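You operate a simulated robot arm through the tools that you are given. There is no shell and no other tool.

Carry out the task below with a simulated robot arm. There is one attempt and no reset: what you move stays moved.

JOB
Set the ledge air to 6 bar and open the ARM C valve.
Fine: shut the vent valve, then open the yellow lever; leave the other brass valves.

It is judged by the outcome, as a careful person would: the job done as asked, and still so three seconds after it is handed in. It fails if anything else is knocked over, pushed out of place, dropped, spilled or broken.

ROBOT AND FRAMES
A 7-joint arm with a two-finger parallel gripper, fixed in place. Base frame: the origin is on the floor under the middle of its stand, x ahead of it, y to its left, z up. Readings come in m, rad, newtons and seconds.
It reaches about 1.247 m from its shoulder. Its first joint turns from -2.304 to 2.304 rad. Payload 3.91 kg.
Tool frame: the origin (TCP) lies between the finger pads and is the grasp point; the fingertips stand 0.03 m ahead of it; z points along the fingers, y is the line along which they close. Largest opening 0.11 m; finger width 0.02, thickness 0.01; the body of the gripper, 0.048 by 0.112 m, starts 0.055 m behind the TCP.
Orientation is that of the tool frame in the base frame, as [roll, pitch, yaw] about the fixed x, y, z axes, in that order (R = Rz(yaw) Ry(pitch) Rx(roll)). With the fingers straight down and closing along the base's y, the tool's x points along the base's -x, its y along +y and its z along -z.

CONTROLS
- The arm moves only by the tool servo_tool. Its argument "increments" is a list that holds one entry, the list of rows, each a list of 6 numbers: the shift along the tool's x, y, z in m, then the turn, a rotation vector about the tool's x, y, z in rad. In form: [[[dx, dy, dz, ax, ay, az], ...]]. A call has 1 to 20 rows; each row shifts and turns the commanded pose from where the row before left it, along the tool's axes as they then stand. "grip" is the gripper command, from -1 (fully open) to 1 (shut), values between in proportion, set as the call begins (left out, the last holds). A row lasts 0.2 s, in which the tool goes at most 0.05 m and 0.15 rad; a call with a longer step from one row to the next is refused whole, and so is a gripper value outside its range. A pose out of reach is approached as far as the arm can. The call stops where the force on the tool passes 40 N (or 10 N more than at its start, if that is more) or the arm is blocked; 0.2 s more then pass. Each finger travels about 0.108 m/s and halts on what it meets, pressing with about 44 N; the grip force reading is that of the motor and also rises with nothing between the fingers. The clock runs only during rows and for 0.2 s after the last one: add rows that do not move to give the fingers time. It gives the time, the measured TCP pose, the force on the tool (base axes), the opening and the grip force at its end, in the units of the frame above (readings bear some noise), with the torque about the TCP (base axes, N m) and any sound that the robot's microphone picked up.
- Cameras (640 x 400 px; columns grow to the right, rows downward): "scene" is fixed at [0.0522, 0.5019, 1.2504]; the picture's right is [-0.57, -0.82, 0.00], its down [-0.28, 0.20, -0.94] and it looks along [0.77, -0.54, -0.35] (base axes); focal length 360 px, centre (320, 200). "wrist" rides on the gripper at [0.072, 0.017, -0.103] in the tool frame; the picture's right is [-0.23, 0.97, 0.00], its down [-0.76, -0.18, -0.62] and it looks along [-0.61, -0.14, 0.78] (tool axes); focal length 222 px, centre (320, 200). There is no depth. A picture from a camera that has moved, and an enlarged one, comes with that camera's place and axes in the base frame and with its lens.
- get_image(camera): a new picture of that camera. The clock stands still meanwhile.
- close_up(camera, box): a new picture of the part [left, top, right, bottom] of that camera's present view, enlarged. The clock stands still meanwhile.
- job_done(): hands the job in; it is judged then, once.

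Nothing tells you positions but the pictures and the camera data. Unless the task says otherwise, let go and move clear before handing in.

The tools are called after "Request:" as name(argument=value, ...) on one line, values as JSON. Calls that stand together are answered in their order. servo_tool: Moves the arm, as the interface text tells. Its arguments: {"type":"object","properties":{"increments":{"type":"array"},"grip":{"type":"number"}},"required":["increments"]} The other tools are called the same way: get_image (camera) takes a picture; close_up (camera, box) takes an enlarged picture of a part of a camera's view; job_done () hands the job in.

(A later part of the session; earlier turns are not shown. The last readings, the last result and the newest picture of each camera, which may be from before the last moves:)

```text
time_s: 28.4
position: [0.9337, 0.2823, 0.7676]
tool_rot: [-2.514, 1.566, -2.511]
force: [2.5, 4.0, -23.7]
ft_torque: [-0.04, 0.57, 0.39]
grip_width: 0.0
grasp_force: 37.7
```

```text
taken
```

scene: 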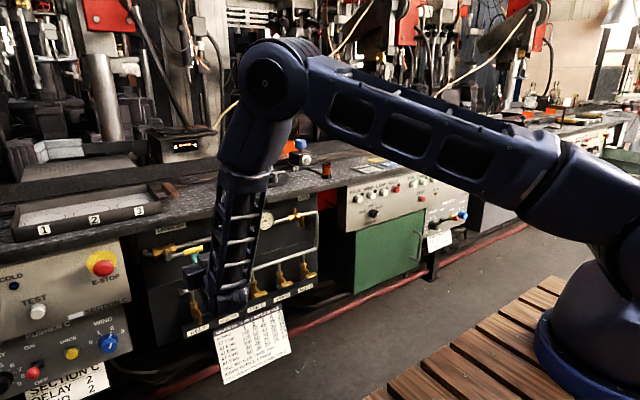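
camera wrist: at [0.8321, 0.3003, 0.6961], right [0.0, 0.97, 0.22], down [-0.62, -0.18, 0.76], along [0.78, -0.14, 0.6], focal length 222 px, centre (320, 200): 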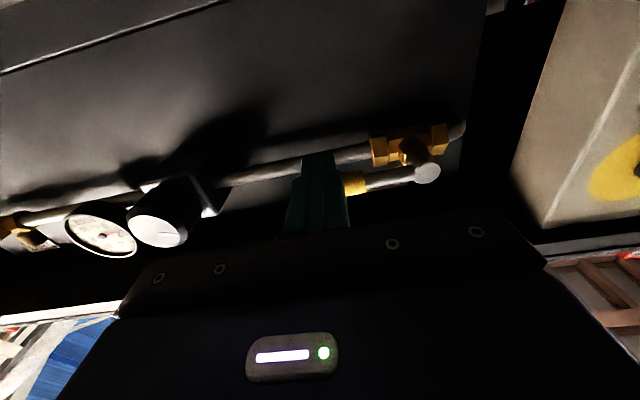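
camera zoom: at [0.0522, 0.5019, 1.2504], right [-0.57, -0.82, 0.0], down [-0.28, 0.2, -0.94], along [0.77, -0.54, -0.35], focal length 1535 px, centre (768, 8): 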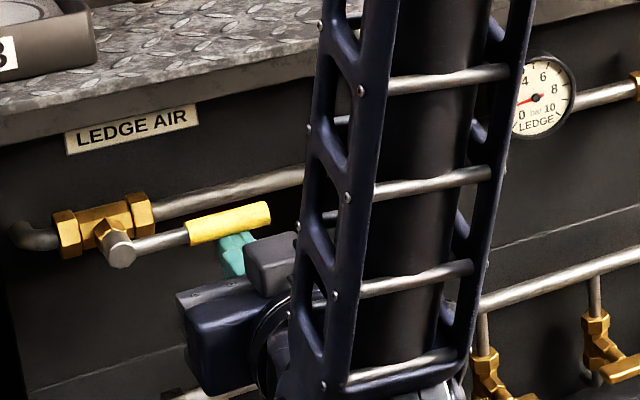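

That command was refused for too long a step, so nothing moved; the lever remains horizontal. I'll resend the retreat with shorter rows.

Request:
servo_tool(increments=[[[0.006, 0, 0, 0, 0, 0], [0.01, 0, 0, 0, 0, 0], [0, 0, -0.04, 0, 0, 0], [0, 0, -0.04, 0, 0, 0], [0, 0, -0.04, 0, 0, 0], [0, -0.03, -0.03, 0, 0, 0], [-0.01, -0.04, 0, 0, 0, 0], [-0.01, -0.04, 0, 0, 0, 0], [0, 0, 0, 0, 0, 0]]], grip=-0.4)

Request:
get_image(camera="wrist")

Request:
get_image(camera="scene")

```text
time_s: 30.4
position: [0.7849, 0.1709, 0.7749]
tool_rot: [-1.658, 1.569, -1.657]
force: [0.6, -0.7, -0.1]
ft_torque: [0.01, 0.03, 0.0]
grip_width: 0.0773
grasp_force: 0.1
```

```text
taken
camera wrist: at [0.6819, 0.1887, 0.7024], right [0.0, 0.97, 0.23], down [-0.62, -0.18, 0.76], along [0.78, -0.14, 0.61], focal length 222 px, centre (320, 200)
```

wrist: 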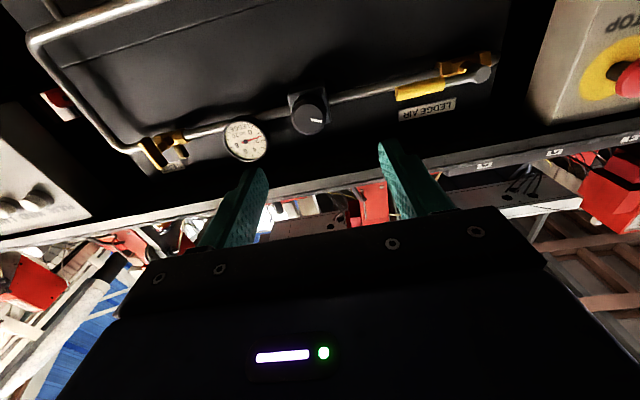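

```text
taken
```

scene: 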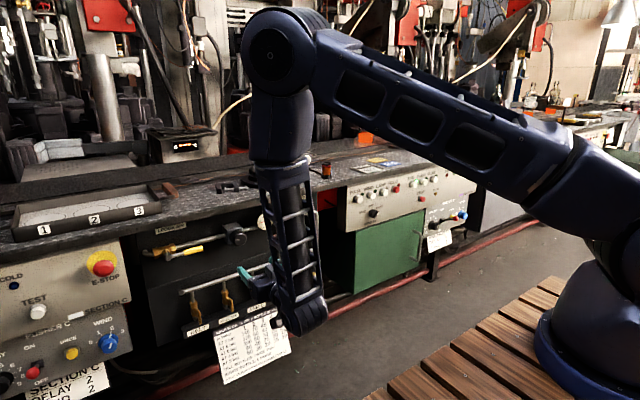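

Request:
close_up(camera="wrist", box=[210, 80, 350, 170])

Request:
close_up(camera="scene", box=[210, 200, 290, 260])

Request:
close_up(camera="wrist", box=[100, 100, 240, 190])

```text
4.44 times, centred on (280, 125) of wrist
camera zoom: at [0.6819, 0.1887, 0.7024], right [0.0, 0.97, 0.23], down [-0.62, -0.18, 0.76], along [0.78, -0.14, 0.61], focal length 987 px, centre (498, 533)
```

zoom: 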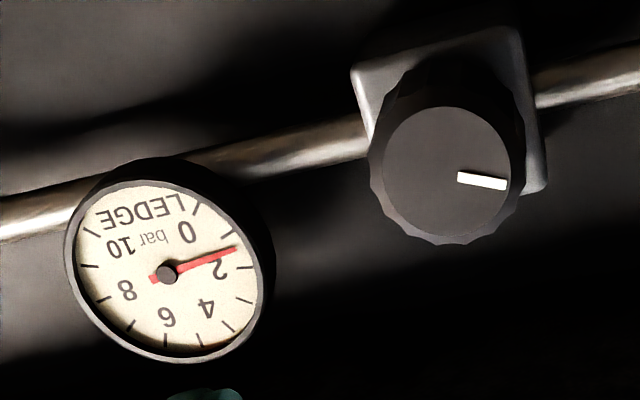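

```text
6.67 times, centred on (250, 230) of scene
camera zoom: at [0.0522, 0.5019, 1.2504], right [-0.57, -0.82, 0.0], down [-0.28, 0.2, -0.94], along [0.77, -0.54, -0.35], focal length 2398 px, centre (787, 0)
```

zoom: 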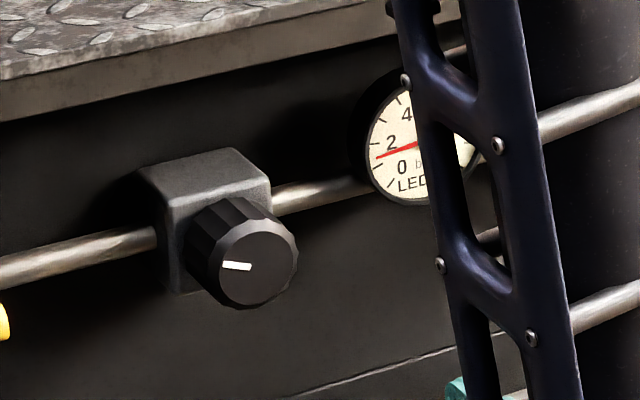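

```text
4.44 times, centred on (170, 145) of wrist
camera zoom: at [0.6819, 0.1887, 0.7024], right [0.0, 0.97, 0.23], down [-0.62, -0.18, 0.76], along [0.78, -0.14, 0.61], focal length 987 px, centre (987, 444)
```

zoom: 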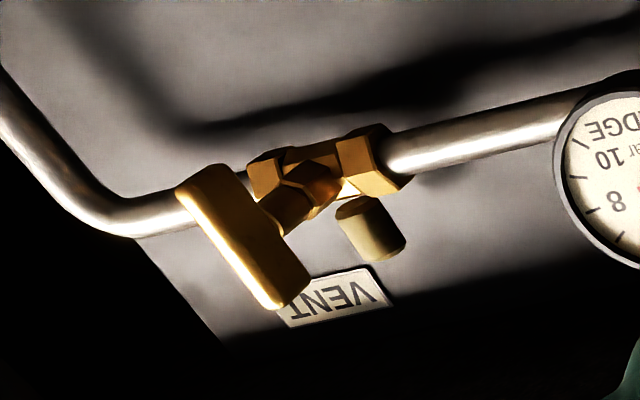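

The gauge reads about 1.5 bar and the knob pointer is at about 9 o'clock; the knob face is centred near (0.940, 0.156, 0.785), about 4 cm across. I'll centre on it and pre-roll about -60° so I have room to turn it clockwise.

Request:
servo_tool(increments=[[[-0.0102, -0.015, 0, 0, 0, 0], [0, 0, 0, 0, 0, -0.131], [0, 0, 0, 0, 0, -0.131], [0, 0, 0, 0, 0, -0.131], [0, 0, 0, 0, 0, -0.131], [0, 0, 0, 0, 0, -0.131], [0, 0, 0, 0, 0, -0.131], [0, 0, 0, 0, 0, -0.131], [0, 0, 0, 0, 0, -0.131], [0, 0, 0, 0, 0, 0]]])

Request:
get_image(camera="wrist")

Request:
get_image(camera="scene")

```text
time_s: 32.6
position: [0.7864, 0.1584, 0.7848]
tool_rot: [-1.571, 0.518, -1.57]
force: [0.6, -0.3, -0.4]
ft_torque: [0.0, -0.02, -0.03]
grip_width: 0.0772
grasp_force: 0.1
```

```text
taken
camera wrist: at [0.6826, 0.1044, 0.7344], right [0.0, 0.68, -0.73], down [-0.62, 0.57, 0.53], along [0.78, 0.46, 0.42], focal length 222 px, centre (320, 200)
```

wrist: 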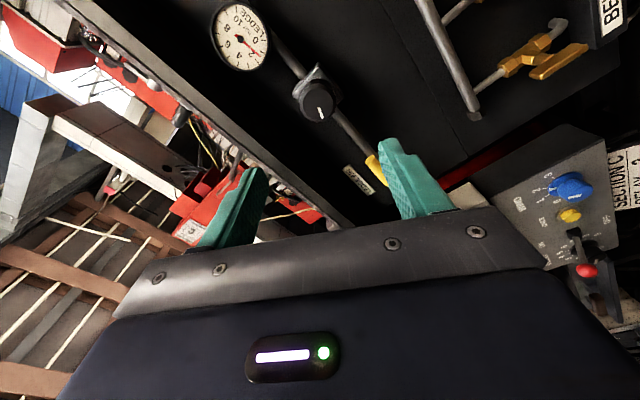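

```text
taken
```

scene: 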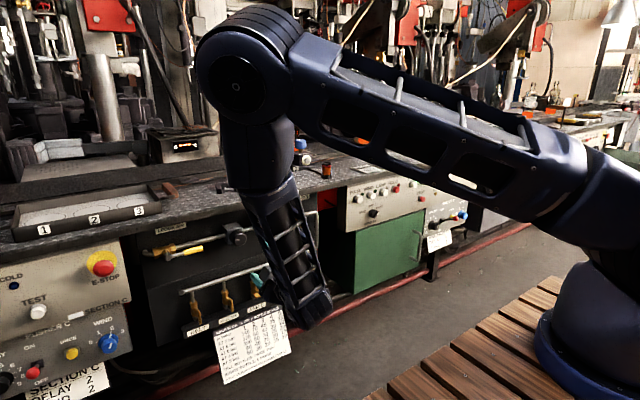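

The roll is done and the arm is clear. A zoom on the knob to confirm its centre before advancing.

Request:
close_up(camera="wrist", box=[200, 0, 400, 125])

```text
3.20 times, centred on (300, 62) of wrist
camera zoom: at [0.6826, 0.1044, 0.7344], right [0.0, 0.68, -0.73], down [-0.62, 0.57, 0.53], along [0.78, 0.46, 0.42], focal length 711 px, centre (384, 640)
```

zoom: 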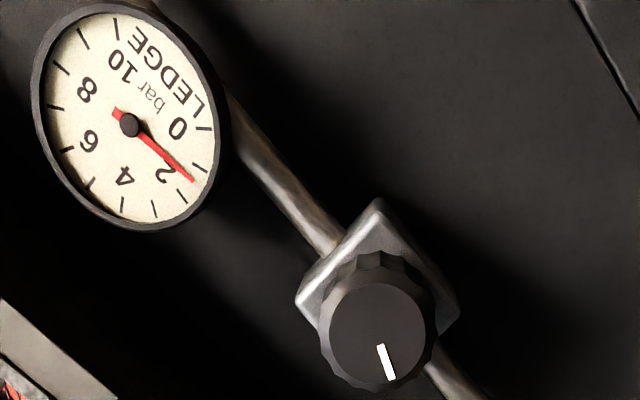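

The knob centre is confirmed at about (0.940, 0.156, 0.784) and the gauge reads 1.5 bar. I'll advance so the fingers straddle the knob, stopping short of the regulator body, then grip.

Request:
servo_tool(increments=[[[0.002, -0.0008, 0.035, 0, 0, 0], [0, 0, 0.035, 0, 0, 0], [0, 0, 0.035, 0, 0, 0], [0, 0, 0.025, 0, 0, 0], [0, 0, 0.011, 0, 0, 0], [0, 0, 0, 0, 0, 0]]])

Request:
get_image(camera="wrist")

Request:
get_image(camera="scene")

```text
time_s: 34.0
position: [0.9272, 0.1563, 0.7834]
tool_rot: [-1.571, 0.52, -1.572]
force: [0.1, -0.5, -0.4]
ft_torque: [0.04, 0.01, -0.01]
grip_width: 0.0773
grasp_force: 0.1
```

```text
taken
camera wrist: at [0.8243, 0.1029, 0.7328], right [0.0, 0.68, -0.73], down [-0.62, 0.57, 0.53], along [0.78, 0.46, 0.42], focal length 222 px, centre (320, 200)
```

wrist: 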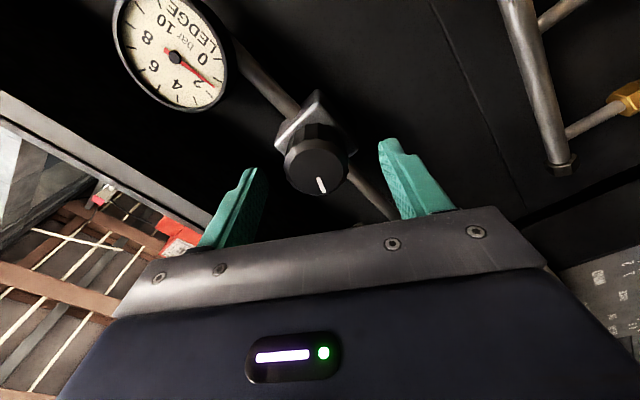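

```text
taken
```

scene: 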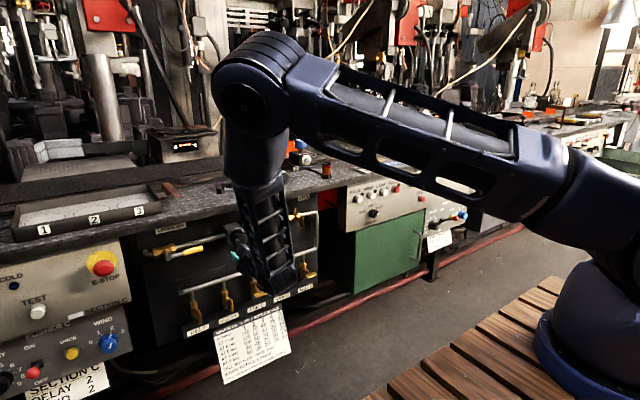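

The knob sits centred between the fingers and the gauge is visible in this view. Closing on the knob.

Request:
servo_tool(increments=[[[0, 0, 0, 0, 0, 0], [0, 0, 0, 0, 0, 0], [0, 0, 0, 0, 0, 0]]], grip=1)

Request:
get_image(camera="wrist")

```text
time_s: 34.8
position: [0.9261, 0.1553, 0.7849]
tool_rot: [-1.566, 0.521, -1.571]
force: [0.7, -11.0, 22.4]
ft_torque: [0.03, -0.62, -0.35]
grip_width: 0.0415
grasp_force: 44.9
```

```text
taken
camera wrist: at [0.8245, 0.102, 0.7344], right [0.0, 0.68, -0.73], down [-0.62, 0.57, 0.53], along [0.78, 0.45, 0.43], focal length 222 px, centre (320, 200)
```

wrist: 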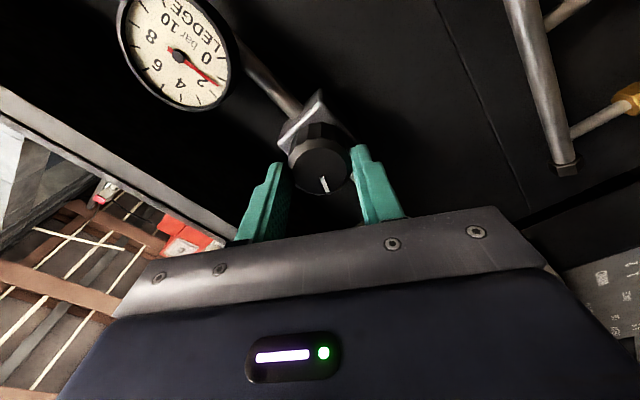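

The knob is gripped (41.5 mm). I'll shift ~1.5 mm to relieve the side load and begin a clockwise turn, checking the gauge.

Request:
servo_tool(increments=[[[0, -0.0016, 0, 0, 0, 0], [0, 0, 0, 0, 0, 0.06], [0, 0, 0, 0, 0, 0.06], [0, 0, 0, 0, 0, 0.06], [0, 0, 0, 0, 0, 0]]])

Request:
close_up(camera="wrist", box=[90, 0, 410, 200])

```text
time_s: 36.0
position: [0.9269, 0.156, 0.7847]
tool_rot: [-1.57, 0.702, -1.571]
force: [25.7, -0.1, 5.6]
ft_torque: [0.02, -0.3, 0.21]
grip_width: 0.041
grasp_force: 45.0
```

```text
2.00 times, centred on (250, 100) of wrist
camera zoom: at [0.8233, 0.1117, 0.7261], right [0.0, 0.8, -0.6], down [-0.62, 0.47, 0.63], along [0.78, 0.37, 0.5], focal length 444 px, centre (460, 400)
```

zoom: 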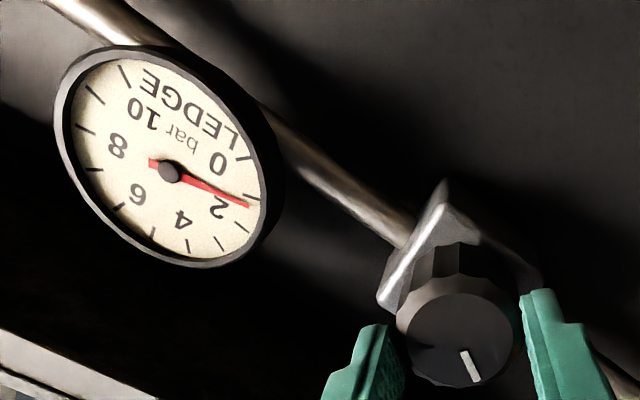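

The knob turned with the gripper by about 10°. I'll read the gauge closely to see which way it went.

Request:
close_up(camera="wrist", box=[110, 15, 240, 140])

Request:
close_up(camera="scene", box=[210, 195, 300, 255])

```text
3.20 times, centred on (175, 78) of wrist
camera zoom: at [0.8233, 0.1117, 0.7261], right [0.0, 0.8, -0.6], down [-0.62, 0.47, 0.63], along [0.78, 0.37, 0.5], focal length 711 px, centre (784, 592)
```

zoom: 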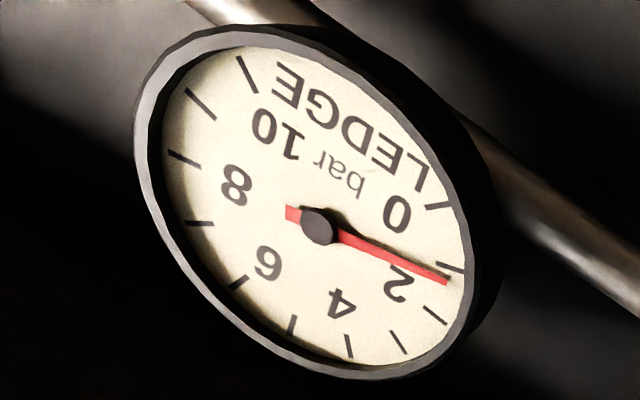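

```text
6.67 times, centred on (255, 225) of scene
camera zoom: at [0.0522, 0.5019, 1.2504], right [-0.57, -0.82, 0.0], down [-0.28, 0.2, -0.94], along [0.77, -0.54, -0.35], focal length 2398 px, centre (753, 33)
```

zoom: 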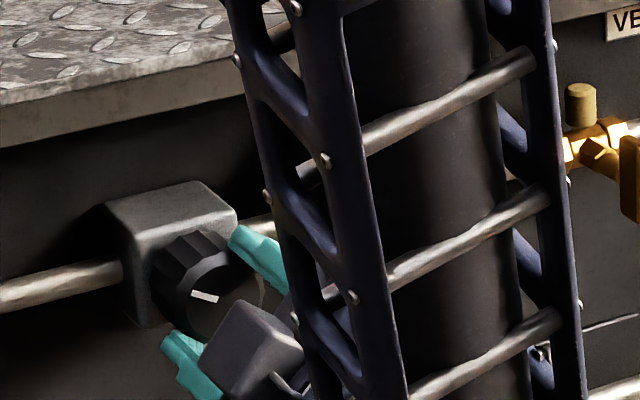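

The needle now reads about 1.3, possibly slightly lower than before, but the viewing angle changed. I'll turn a further 0.18 rad clockwise and compare.

Request:
servo_tool(increments=[[[0, 0, 0.001, 0, 0, 0.06], [0, 0, 0, 0, 0, 0.06], [0, 0, 0, 0, 0, 0.06], [0, 0, 0, 0, 0, 0], [0, 0, 0, 0, 0, 0]]])

Request:
close_up(camera="wrist", box=[90, 0, 410, 200])

```text
time_s: 37.2
position: [0.926, 0.156, 0.7861]
tool_rot: [-1.573, 0.882, -1.572]
force: [-14.1, 6.5, 5.6]
ft_torque: [-0.01, 0.19, -0.08]
grip_width: 0.0411
grasp_force: 44.8
```

```text
2.00 times, centred on (250, 100) of wrist
camera zoom: at [0.8231, 0.123, 0.7193], right [0.0, 0.9, -0.44], down [-0.62, 0.35, 0.7], along [0.78, 0.28, 0.56], focal length 444 px, centre (460, 400)
```

zoom: 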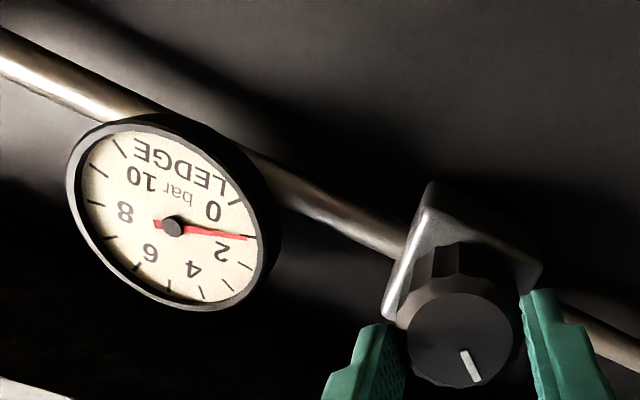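

The reading has dropped to about 1.0, so clockwise seems to lower the pressure here. I'll reverse by the same amount to confirm the direction.

Request:
servo_tool(increments=[[[0, 0, -0.0005, 0, 0, -0.09], [0, 0, 0, 0, 0, -0.09], [0, 0, 0, 0, 0, -0.09], [0, 0, 0, 0, 0, -0.09], [0, 0, 0, 0, 0, 0], [0, 0, 0, 0, 0, 0]]])

Request:
close_up(camera="wrist", box=[90, 0, 410, 200])

```text
time_s: 38.6
position: [0.9262, 0.1555, 0.7852]
tool_rot: [-1.573, 0.52, -1.57]
force: [-24.5, 4.8, -5.6]
ft_torque: [-0.01, 0.04, 0.36]
grip_width: 0.041
grasp_force: 44.5
```

```text
2.00 times, centred on (250, 100) of wrist
camera zoom: at [0.8232, 0.1017, 0.7351], right [0.0, 0.68, -0.73], down [-0.62, 0.57, 0.53], along [0.78, 0.46, 0.42], focal length 444 px, centre (460, 400)
```

zoom: 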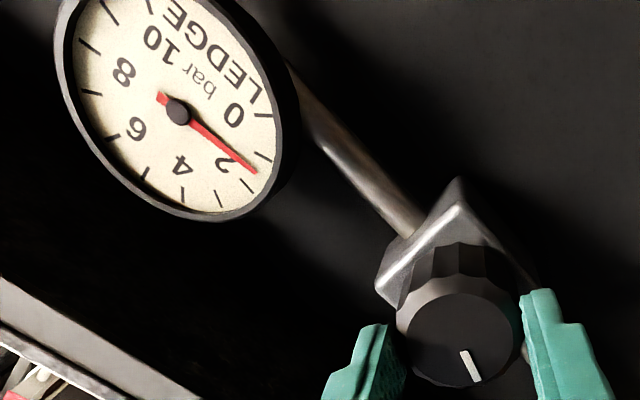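

Back at about 1.5 bar, so counter-clockwise raises the pressure. I'll turn counter-clockwise by 0.5 rad now to measure the rate.

Request:
servo_tool(increments=[[[0, 0, -0.0005, 0, 0, -0.1], [0, 0, 0, 0, 0, -0.1], [0, 0, 0, 0, 0, -0.1], [0, 0, 0, 0, 0, -0.1], [0, 0, 0, 0, 0, -0.1], [0, 0, 0, 0, 0, 0], [0, 0, 0, 0, 0, 0]]])

Request:
close_up(camera="wrist", box=[90, 0, 410, 200])

Request:
get_image(camera="scene")

```text
time_s: 40.2
position: [0.9255, 0.1546, 0.7843]
tool_rot: [-1.575, 0.018, -1.572]
force: [-17.6, 8.3, -23.8]
ft_torque: [-0.02, 0.8, 0.41]
grip_width: 0.041
grasp_force: 44.9
```

```text
2.00 times, centred on (250, 100) of wrist
camera zoom: at [0.8234, 0.084, 0.7673], right [0.0, 0.25, -0.97], down [-0.62, 0.76, 0.19], along [0.78, 0.6, 0.15], focal length 444 px, centre (460, 400)
```

zoom: 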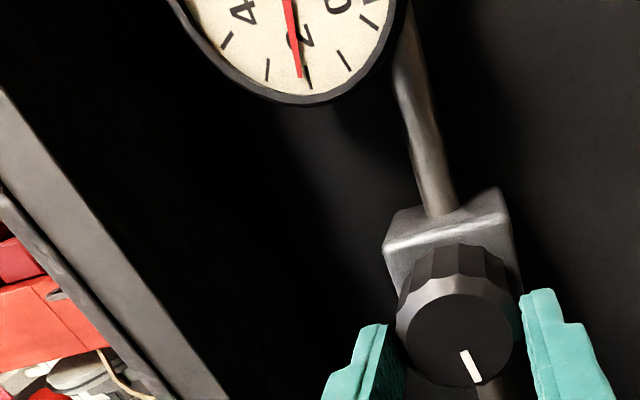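

```text
taken
```

scene: 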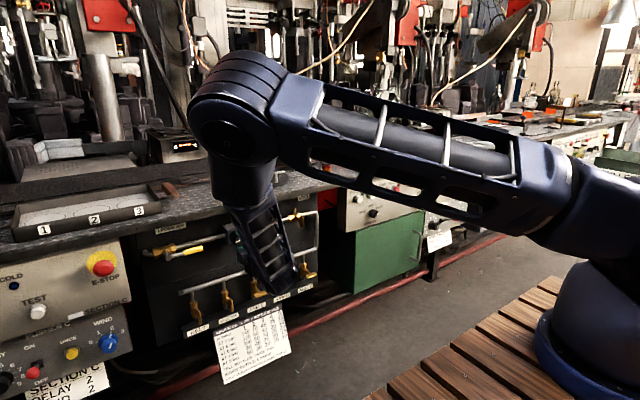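

The gauge is now about 2.1–2.2 bar, i.e. roughly 1.3 bar per radian, so about 3 rad more counter-clockwise is needed. I'll release, back off, roll the hand the other way and regrip.

Request:
servo_tool(increments=[[[0, 0, 0, 0, 0, 0], [0, 0, 0, 0, 0, 0], [0, 0, -0.03, 0, 0, 0], [0, 0, -0.03, 0, 0, 0], [0, 0, 0, 0, 0, 0.14], [0, 0, 0, 0, 0, 0.14], [0, 0, 0, 0, 0, 0.14], [0, 0, 0, 0, 0, 0.14], [0, 0, 0, 0, 0, 0.14], [0, 0, 0, 0, 0, 0.14], [0, 0, 0, 0, 0, 0.14], [0, 0, 0, 0, 0, 0.14], [0, 0, 0, 0, 0, 0.14], [0, 0, 0, 0, 0, 0.14], [0, 0, 0, 0, 0, 0.14], [0, 0, 0, 0, 0, 0]]], grip=-0.3)

Request:
get_image(camera="wrist")

Request:
get_image(camera="scene")

```text
time_s: 43.6
position: [0.866, 0.1548, 0.7866]
tool_rot: [-1.543, 1.563, -1.545]
force: [-1.2, -0.3, 0.0]
ft_torque: [-0.02, 0.0, -0.02]
grip_width: 0.0716
grasp_force: 0.1
```

```text
taken
camera wrist: at [0.7635, 0.172, 0.7144], right [0.0, 0.98, 0.22], down [-0.62, -0.17, 0.76], along [0.78, -0.14, 0.61], focal length 222 px, centre (320, 200)
```

wrist: 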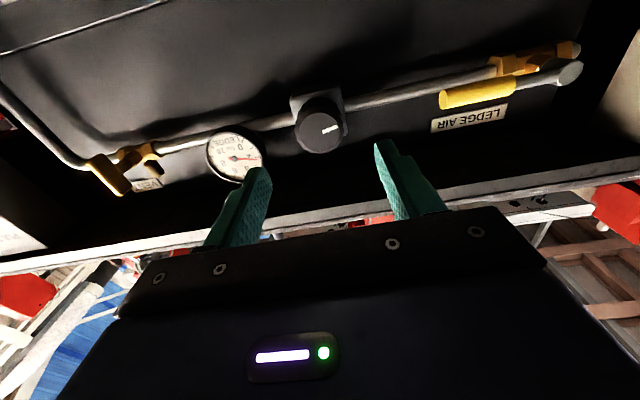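

```text
taken
```

scene: 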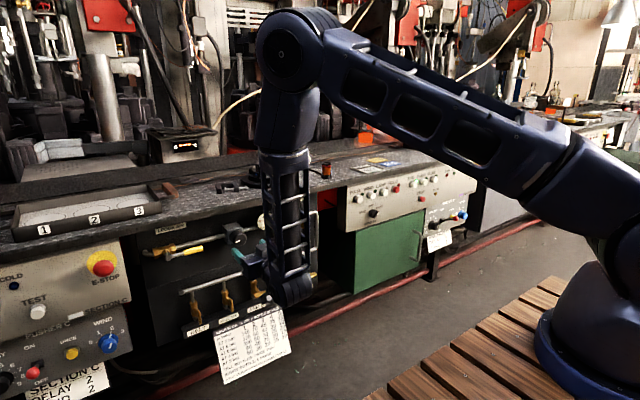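

The hand is at neutral roll with the knob released; the pointer moved counter-clockwise and held. I'll continue rolling further the other way to gain turning range.

Request:
servo_tool(increments=[[[0, 0, 0, 0, 0, 0.13], [0, 0, 0, 0, 0, 0.13], [0, 0, 0, 0, 0, 0.13], [0, 0, 0, 0, 0, 0.13], [0, 0, 0, 0, 0, 0.13], [0, 0, 0, 0, 0, 0.13], [0, 0, 0, 0, 0, 0.13], [0, 0, 0, 0, 0, 0.13], [0, 0, 0, 0, 0, 0.13], [0, 0, 0, 0, 0, 0.13], [0, 0, 0, 0, 0, 0]]])

Request:
get_image(camera="wrist")

Request:
get_image(camera="scene")

```text
time_s: 46.0
position: [0.8667, 0.1561, 0.7862]
tool_rot: [1.571, 0.281, 1.571]
force: [0.0, -0.7, -0.3]
ft_torque: [0.01, -0.01, 0.02]
grip_width: 0.0718
grasp_force: 0.1
```

```text
taken
camera wrist: at [0.7635, 0.2303, 0.7824], right [0.0, 0.05, 1.0], down [-0.62, -0.78, 0.04], along [0.78, -0.62, 0.03], focal length 222 px, centre (320, 200)
```

wrist: 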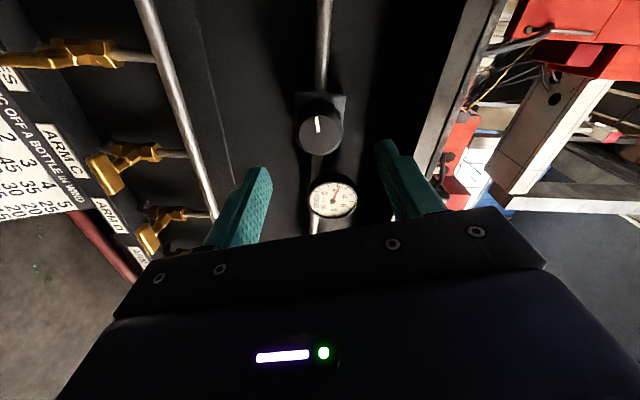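

```text
taken
```

scene: 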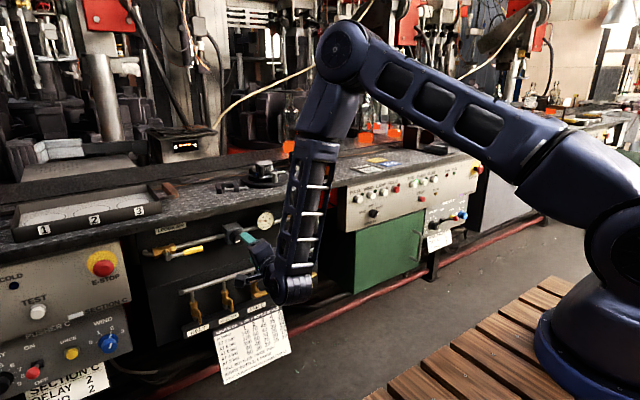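

Rolled to about +74°, and the scene camera can now see the gauge. I'll advance onto the knob again and grip.

Request:
servo_tool(increments=[[[0, -0.001, 0.025, 0, 0, 0], [0, 0, 0.025, 0, 0, 0], [0, 0, 0.01, 0, 0, 0], [0, 0, 0, 0, 0, 0]]])

Request:
servo_tool(increments=[[[0, 0, 0, 0, 0, 0], [0, 0, 0, 0, 0, 0], [0, 0, 0, 0, 0, 0]]], grip=1)

Request:
get_image(camera="wrist")

Request:
close_up(camera="scene", box=[210, 195, 300, 255])

```text
time_s: 47.0
position: [0.9272, 0.1536, 0.7849]
tool_rot: [1.572, 0.281, 1.57]
force: [-0.7, -0.5, -0.5]
ft_torque: [0.01, 0.02, -0.02]
grip_width: 0.0715
grasp_force: 0.0
```

```text
time_s: 47.8
position: [0.9259, 0.155, 0.7859]
tool_rot: [1.571, 0.281, 1.571]
force: [1.2, 0.4, 1.9]
ft_torque: [-0.04, 0.27, -0.08]
grip_width: 0.0415
grasp_force: 44.4
```

```text
taken
camera wrist: at [0.8241, 0.2292, 0.7817], right [0.0, 0.05, 1.0], down [-0.62, -0.78, 0.04], along [0.78, -0.62, 0.03], focal length 222 px, centre (320, 200)
```

wrist: 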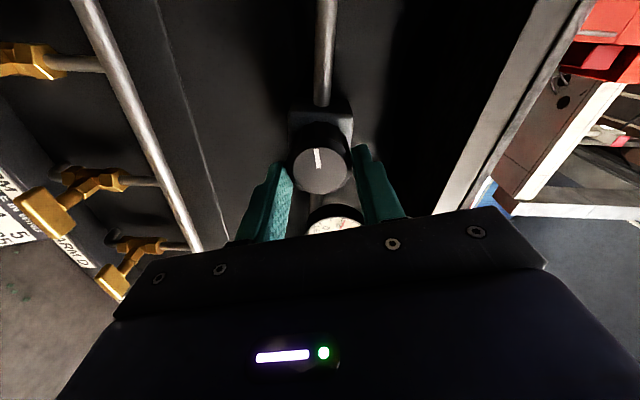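

```text
6.67 times, centred on (255, 225) of scene
camera zoom: at [0.0522, 0.5019, 1.2504], right [-0.57, -0.82, 0.0], down [-0.28, 0.2, -0.94], along [0.77, -0.54, -0.35], focal length 2398 px, centre (753, 33)
```

zoom: 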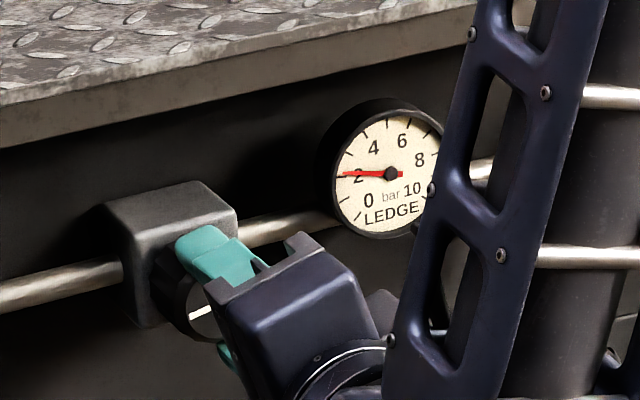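

Gripped again with negligible side load; the gauge reads about 2. Turning counter-clockwise 0.8 rad.

Request:
servo_tool(increments=[[[0, 0, 0, 0, 0, -0.1], [0, 0, 0, 0, 0, -0.1], [0, 0, 0, 0, 0, -0.1], [0, 0, 0, 0, 0, -0.1], [0, 0, 0, 0, 0, -0.1], [0, 0, 0, 0, 0, -0.1], [0, 0, 0, 0, 0, -0.1], [0, 0, 0, 0, 0, -0.1], [0, 0, 0, 0, 0, 0]]])

Request:
get_image(camera="wrist")

Request:
close_up(camera="scene", box=[210, 195, 300, 255])

```text
time_s: 49.8
position: [0.9272, 0.1551, 0.7845]
tool_rot: [1.569, 1.082, 1.568]
force: [21.5, 1.6, 18.9]
ft_torque: [-0.01, -0.69, 0.06]
grip_width: 0.0414
grasp_force: 44.8
```

```text
taken
camera wrist: at [0.8232, 0.2048, 0.729], right [0.0, 0.75, 0.66], down [-0.62, -0.51, 0.59], along [0.78, -0.41, 0.47], focal length 222 px, centre (320, 200)
```

wrist: 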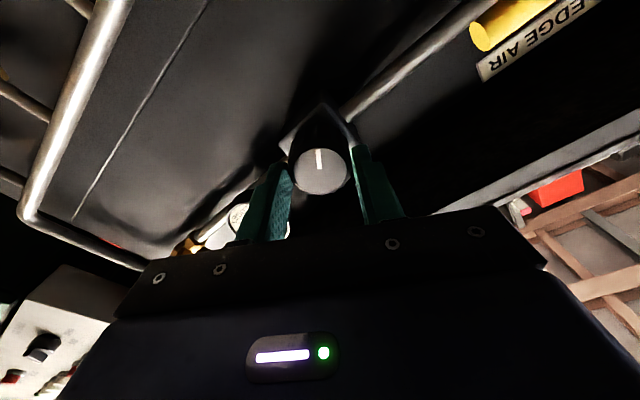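

```text
6.67 times, centred on (255, 225) of scene
camera zoom: at [0.0522, 0.5019, 1.2504], right [-0.57, -0.82, 0.0], down [-0.28, 0.2, -0.94], along [0.77, -0.54, -0.35], focal length 2398 px, centre (753, 33)
```

zoom: 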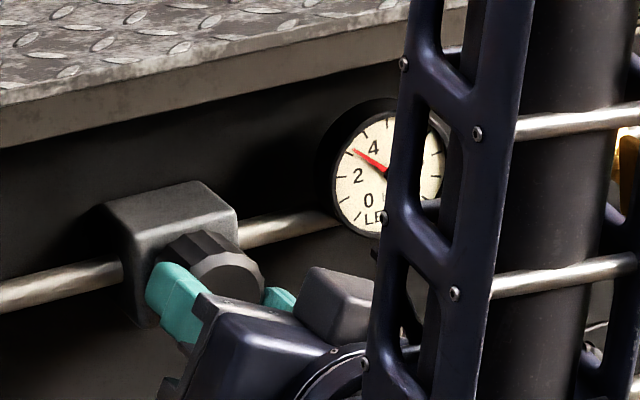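

The gauge is up to about 3.1 bar (roughly 1.35 bar/rad). I'll relieve the small load and turn another 1.2 rad.

Request:
servo_tool(increments=[[[-0.0009, 0.0005, 0.001, 0, 0, -0.1], [0, 0, 0, 0, 0, -0.1], [0, 0, 0, 0, 0, -0.1], [0, 0, 0, 0, 0, -0.1], [0, 0, 0, 0, 0, -0.1], [0, 0, 0, 0, 0, -0.1], [0, 0, 0, 0, 0, -0.1], [0, 0, 0, 0, 0, -0.1], [0, 0, 0, 0, 0, -0.1], [0, 0, 0, 0, 0, -0.1], [0, 0, 0, 0, 0, -0.1], [0, 0, 0, 0, 0, -0.1], [0, 0, 0, 0, 0, 0]]])

Request:
close_up(camera="wrist", box=[80, 0, 400, 200])

Request:
close_up(camera="scene", box=[210, 195, 300, 255])

```text
time_s: 52.6
position: [0.9256, 0.1546, 0.7845]
tool_rot: [-1.572, 0.859, -1.573]
force: [-26.4, -3.4, -20.5]
ft_torque: [-0.02, 0.72, -0.21]
grip_width: 0.0412
grasp_force: 45.0
```

```text
2.00 times, centred on (240, 100) of wrist
camera zoom: at [0.824, 0.1213, 0.7197], right [0.0, 0.89, -0.46], down [-0.62, 0.36, 0.69], along [0.78, 0.29, 0.55], focal length 444 px, centre (480, 400)
```

zoom: 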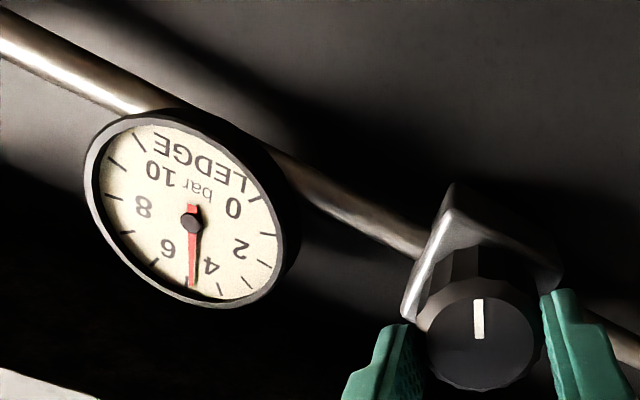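

```text
6.67 times, centred on (255, 225) of scene
camera zoom: at [0.0522, 0.5019, 1.2504], right [-0.57, -0.82, 0.0], down [-0.28, 0.2, -0.94], along [0.77, -0.54, -0.35], focal length 2398 px, centre (753, 33)
```

zoom: 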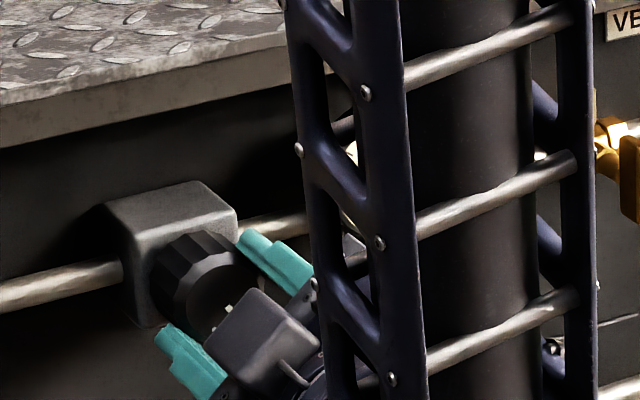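

The gauge is near 4.8 bar. I'll relieve the load and turn another 0.6 rad, then read again.

Request:
servo_tool(increments=[[[0.0007, 0.0007, -0.0012, 0, 0, -0.1], [0, 0, 0, 0, 0, -0.1], [0, 0, 0, 0, 0, -0.1], [0, 0, 0, 0, 0, -0.1], [0, 0, 0, 0, 0, -0.1], [0, 0, 0, 0, 0, -0.1], [0, 0, 0, 0, 0, 0], [0, 0, 0, 0, 0, 0]]])

Request:
close_up(camera="wrist", box=[100, 0, 420, 200])

Request:
close_up(camera="scene", box=[210, 195, 300, 255])

```text
time_s: 54.4
position: [0.9262, 0.1552, 0.7852]
tool_rot: [-1.57, 0.26, -1.57]
force: [9.2, 2.9, -3.3]
ft_torque: [-0.02, 0.26, -0.14]
grip_width: 0.0412
grasp_force: 45.4
```

```text
2.00 times, centred on (260, 100) of wrist
camera zoom: at [0.8243, 0.0901, 0.7503], right [0.0, 0.47, -0.88], down [-0.62, 0.69, 0.37], along [0.78, 0.55, 0.29], focal length 444 px, centre (440, 400)
```

zoom: 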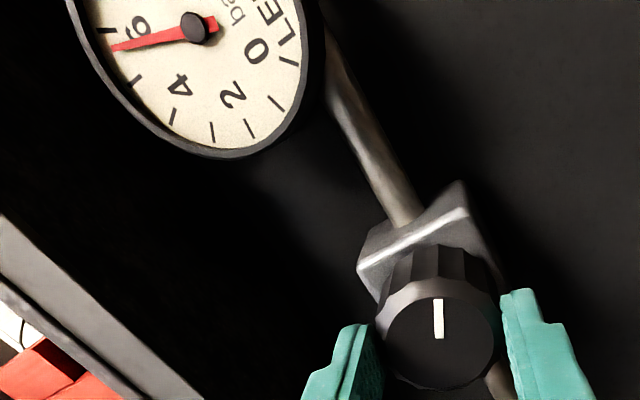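

```text
6.67 times, centred on (255, 225) of scene
camera zoom: at [0.0522, 0.5019, 1.2504], right [-0.57, -0.82, 0.0], down [-0.28, 0.2, -0.94], along [0.77, -0.54, -0.35], focal length 2398 px, centre (753, 33)
```

zoom: 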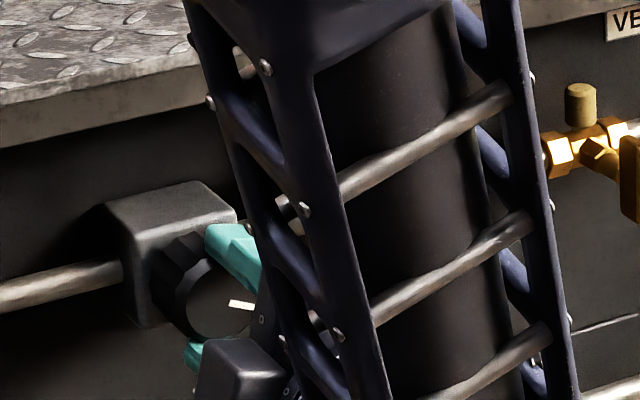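

The gauge is around 5.6 bar. I'll add about 0.25 rad, then release and view the gauge squarely.

Request:
servo_tool(increments=[[[0, 0, 0.0004, 0, 0, -0.09], [0, 0, 0, 0, 0, -0.08], [0, 0, 0, 0, 0, -0.08], [0, 0, 0, 0, 0, 0], [0, 0, 0, 0, 0, 0]]])

Request:
servo_tool(increments=[[[0, 0, 0, 0, 0, 0], [0, 0, 0, 0, 0, 0], [0, 0, -0.03, 0, 0, 0], [0, 0, -0.04, 0, 0, 0], [0, 0, -0.04, 0, 0, 0], [0, 0, -0.04, 0, 0, 0], [0, 0, 0, 0, 0, 0]]], grip=-0.3)

Request:
get_image(camera="wrist")

Request:
close_up(camera="scene", box=[210, 195, 300, 255])

```text
time_s: 55.6
position: [0.9281, 0.1555, 0.785]
tool_rot: [-1.572, 0.011, -1.572]
force: [13.3, 3.1, 2.8]
ft_torque: [0.02, 0.15, -0.5]
grip_width: 0.0411
grasp_force: 44.7
```

```text
time_s: 57.2
position: [0.7756, 0.1539, 0.7879]
tool_rot: [-1.57, 0.012, -1.571]
force: [0.0, -0.6, -0.2]
ft_torque: [-0.02, -0.02, -0.01]
grip_width: 0.0717
grasp_force: 0.1
```

```text
taken
camera wrist: at [0.6727, 0.0823, 0.7702], right [0.0, 0.24, -0.97], down [-0.62, 0.76, 0.19], along [0.78, 0.61, 0.15], focal length 222 px, centre (320, 200)
```

wrist: 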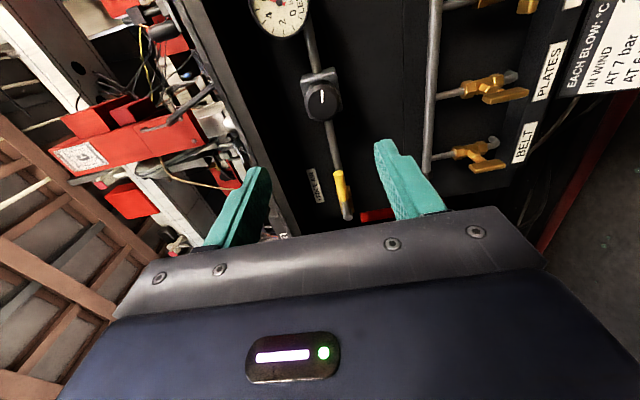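

```text
6.67 times, centred on (255, 225) of scene
camera zoom: at [0.0522, 0.5019, 1.2504], right [-0.57, -0.82, 0.0], down [-0.28, 0.2, -0.94], along [0.77, -0.54, -0.35], focal length 2398 px, centre (753, 33)
```

zoom: 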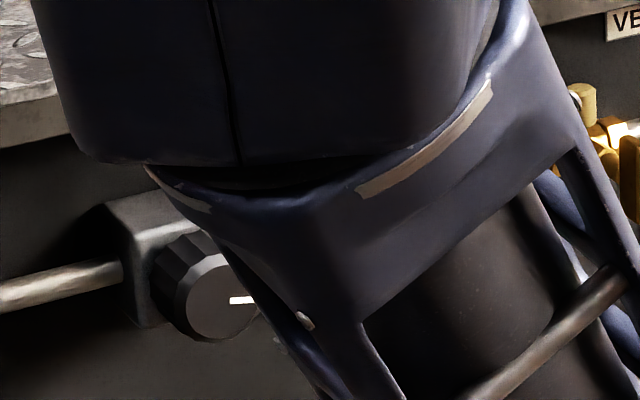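

The knob pointer has moved on and the hand is clear. I'll shift so the wrist camera faces the gauge nearly square-on for an accurate reading.

Request:
servo_tool(increments=[[[0.026, -0.018, 0, 0, 0, 0], [0.026, -0.018, 0, 0, 0, 0], [0, 0, 0, 0, 0, 0]]])

Request:
close_up(camera="wrist", box=[260, 0, 380, 100])

Request:
get_image(camera="scene")

```text
time_s: 58.0
position: [0.7755, 0.0996, 0.8217]
tool_rot: [-1.571, 0.011, -1.57]
force: [-0.5, 0.0, -0.1]
ft_torque: [-0.01, -0.04, 0.0]
grip_width: 0.0714
grasp_force: 0.2
```

```text
4.00 times, centred on (320, 50) of wrist
camera zoom: at [0.6729, 0.0288, 0.804], right [0.0, 0.24, -0.97], down [-0.62, 0.76, 0.19], along [0.78, 0.61, 0.15], focal length 888 px, centre (320, 800)
```

zoom: 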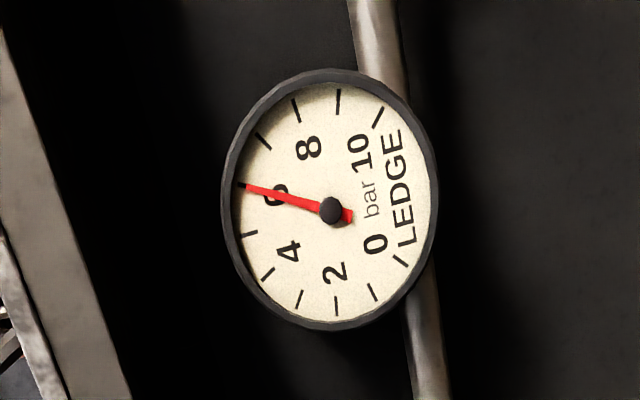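

```text
taken
```

scene: 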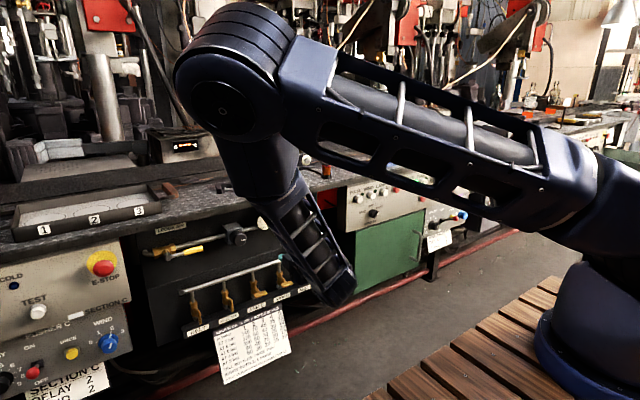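

The needle appears to point right at 6. I'll zoom in more for precision.

Request:
close_up(camera="wrist", box=[300, 15, 350, 85])

Request:
close_up(camera="wrist", box=[300, 35, 330, 60])

```text
5.71 times, centred on (325, 50) of wrist
camera zoom: at [0.6729, 0.0288, 0.804], right [0.0, 0.24, -0.97], down [-0.62, 0.76, 0.19], along [0.78, 0.61, 0.15], focal length 1269 px, centre (291, 1057)
```

zoom: 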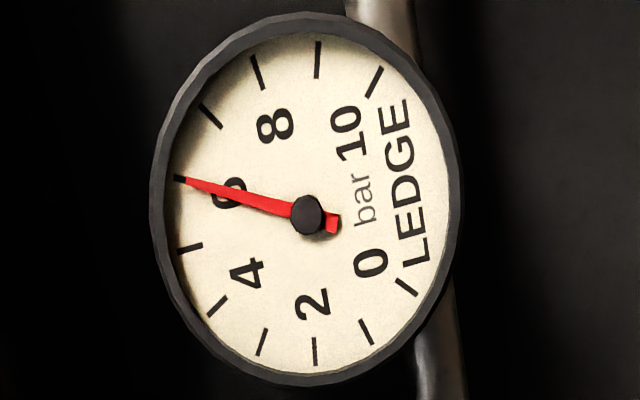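

```text
16.00 times, centred on (315, 48) of wrist
camera zoom: at [0.6729, 0.0288, 0.804], right [0.0, 0.24, -0.97], down [-0.62, 0.76, 0.19], along [0.78, 0.61, 0.15], focal length 3554 px, centre (400, 2640)
```

zoom: 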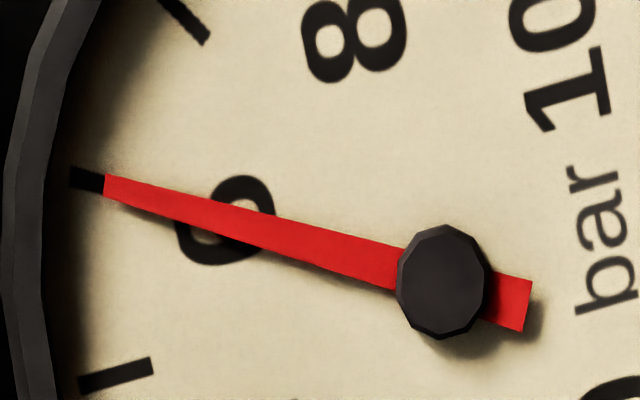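

The needle sits right on 6 bar. Next is ARM C: its T-bar at about (0.953, 0.10, 0.577) is horizontal (closed), and by analogy it should open counter-clockwise. I'll roll the hand to +90° in free space first.

Request:
servo_tool(increments=[[[0, 0.03, -0.01, 0, 0, 0.145], [0, 0, 0, 0, 0, 0.145], [0, 0, 0, 0, 0, 0.145], [0, 0, 0, 0, 0, 0.145], [0, 0, 0, 0, 0, 0.145], [0, 0, 0, 0, 0, 0.145], [0, 0, 0, 0, 0, 0.145], [0, 0, 0, 0, 0, 0.145], [0, 0, 0, 0, 0, 0.145], [0, 0, 0, 0, 0, 0.145], [0, 0, 0, 0, 0, 0.145], [0, 0, 0, 0, 0, 0.145], [0, 0, 0, 0, 0, 0.145], [0, 0, 0, 0, 0, 0.145], [0, 0, 0, 0, 0, 0.145], [0, 0, 0, 0, 0, 0.145], [0, 0, 0, 0, 0, 0.145], [0, 0, 0, 0, 0, 0.145], [0, 0, 0, 0, 0, 0.145], [0, 0, 0, 0, 0, 0]]], grip=-0.2)

Request:
get_image(camera="wrist")

Request:
get_image(camera="scene")

```text
time_s: 62.2
position: [0.7672, 0.1029, 0.7899]
tool_rot: [1.571, 0.372, 1.569]
force: [0.4, -1.2, -0.6]
ft_torque: [-0.02, -0.01, 0.0]
grip_width: 0.066
grasp_force: 0.0
```

```text
taken
camera wrist: at [0.6638, 0.1771, 0.7802], right [0.0, 0.14, 0.99], down [-0.62, -0.77, 0.11], along [0.78, -0.62, 0.09], focal length 222 px, centre (320, 200)
```

wrist: 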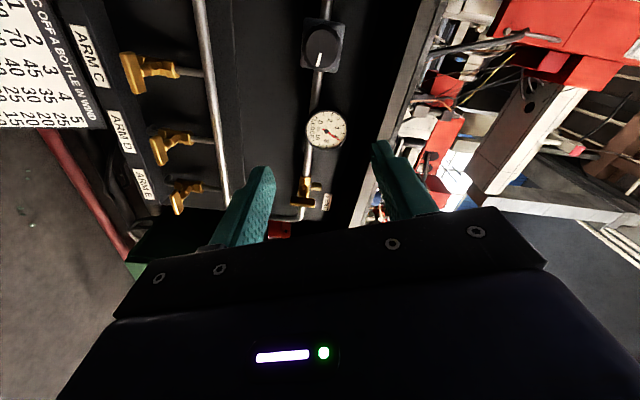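

```text
taken
```

scene: 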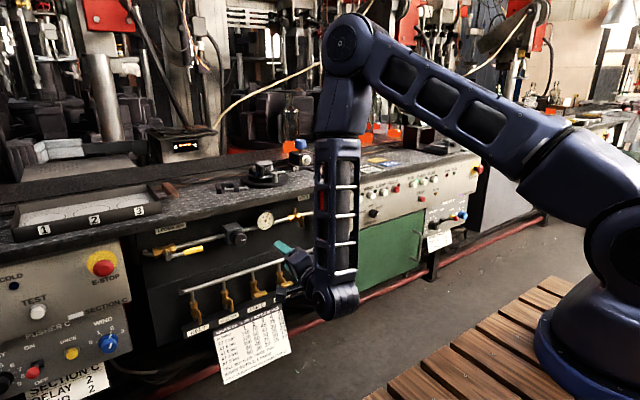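

The roll is going well and the gauge is visible from the scene camera. I'll finish the roll to +90° and lower toward the ARM C height.

Request:
servo_tool(increments=[[[0, 0, 0, 0, 0, 0.124], [0, 0, 0, 0, 0, 0.124], [0, 0, 0, 0, 0, 0.124], [0, -0.04, 0, 0, 0, 0], [0, -0.04, 0, 0, 0, 0], [0, -0.04, 0, 0, 0, 0], [0, -0.04, 0, 0, 0, 0], [0, -0.04, 0, 0, 0, 0], [0, 0, 0, 0, 0, 0]]])

Request:
get_image(camera="wrist")

Request:
get_image(camera="scene")

Request:
close_up(camera="scene", box=[240, 195, 330, 255])

```text
time_s: 64.2
position: [0.7673, 0.1019, 0.5902]
tool_rot: [1.57, 0.003, 1.572]
force: [0.7, -0.1, -1.4]
ft_torque: [-0.02, 0.0, -0.01]
grip_width: 0.0664
grasp_force: 0.2
```

```text
taken
camera wrist: at [0.6646, 0.1762, 0.6064], right [0.0, -0.22, 0.97], down [-0.62, -0.76, -0.17], along [0.78, -0.61, -0.14], focal length 222 px, centre (320, 200)
```

wrist: 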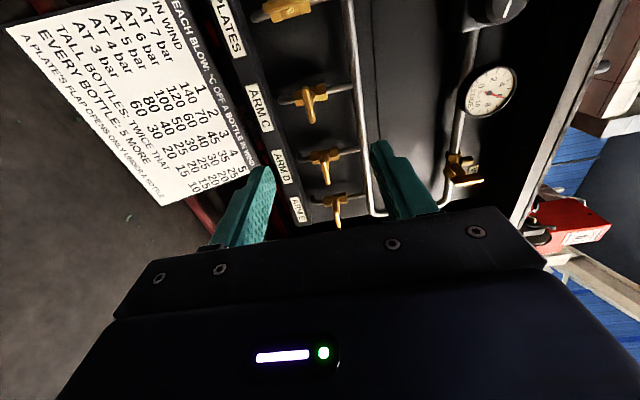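

```text
taken
```

scene: 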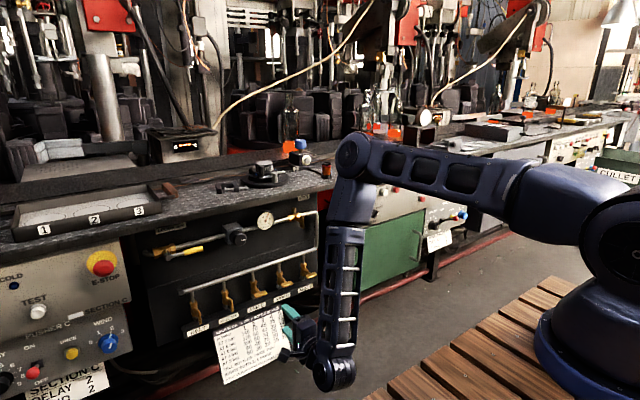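

```text
6.67 times, centred on (285, 225) of scene
camera zoom: at [0.0522, 0.5019, 1.2504], right [-0.57, -0.82, 0.0], down [-0.28, 0.2, -0.94], along [0.77, -0.54, -0.35], focal length 2398 px, centre (553, 33)
```

zoom: 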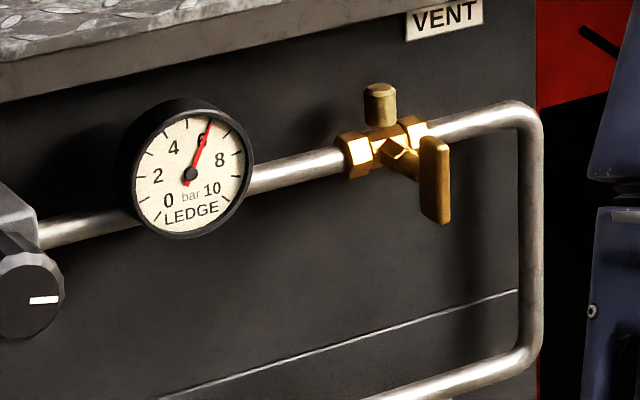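

The gauge still reads 6 bar. Now I'll zoom in on the ARM C handle to line up the grasp.

Request:
close_up(camera="wrist", box=[230, 40, 390, 140])

Request:
close_up(camera="scene", box=[180, 250, 330, 340])

```text
4.00 times, centred on (310, 90) of wrist
camera zoom: at [0.6646, 0.1762, 0.6064], right [0.0, -0.22, 0.97], down [-0.62, -0.76, -0.17], along [0.78, -0.61, -0.14], focal length 888 px, centre (360, 640)
```

zoom: 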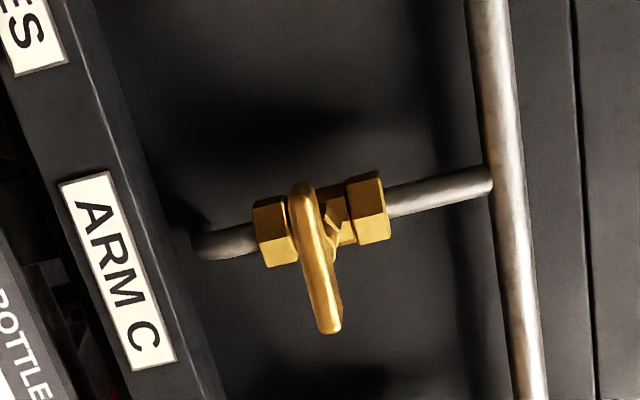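

```text
4.27 times, centred on (255, 295) of scene
camera zoom: at [0.0522, 0.5019, 1.2504], right [-0.57, -0.82, 0.0], down [-0.28, 0.2, -0.94], along [0.77, -0.54, -0.35], focal length 1535 px, centre (597, -205)
```

zoom: 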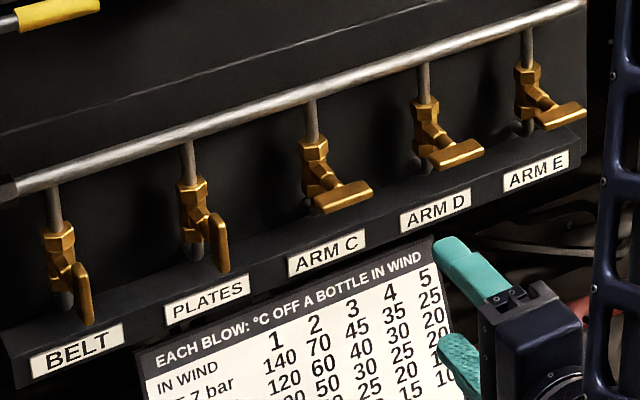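

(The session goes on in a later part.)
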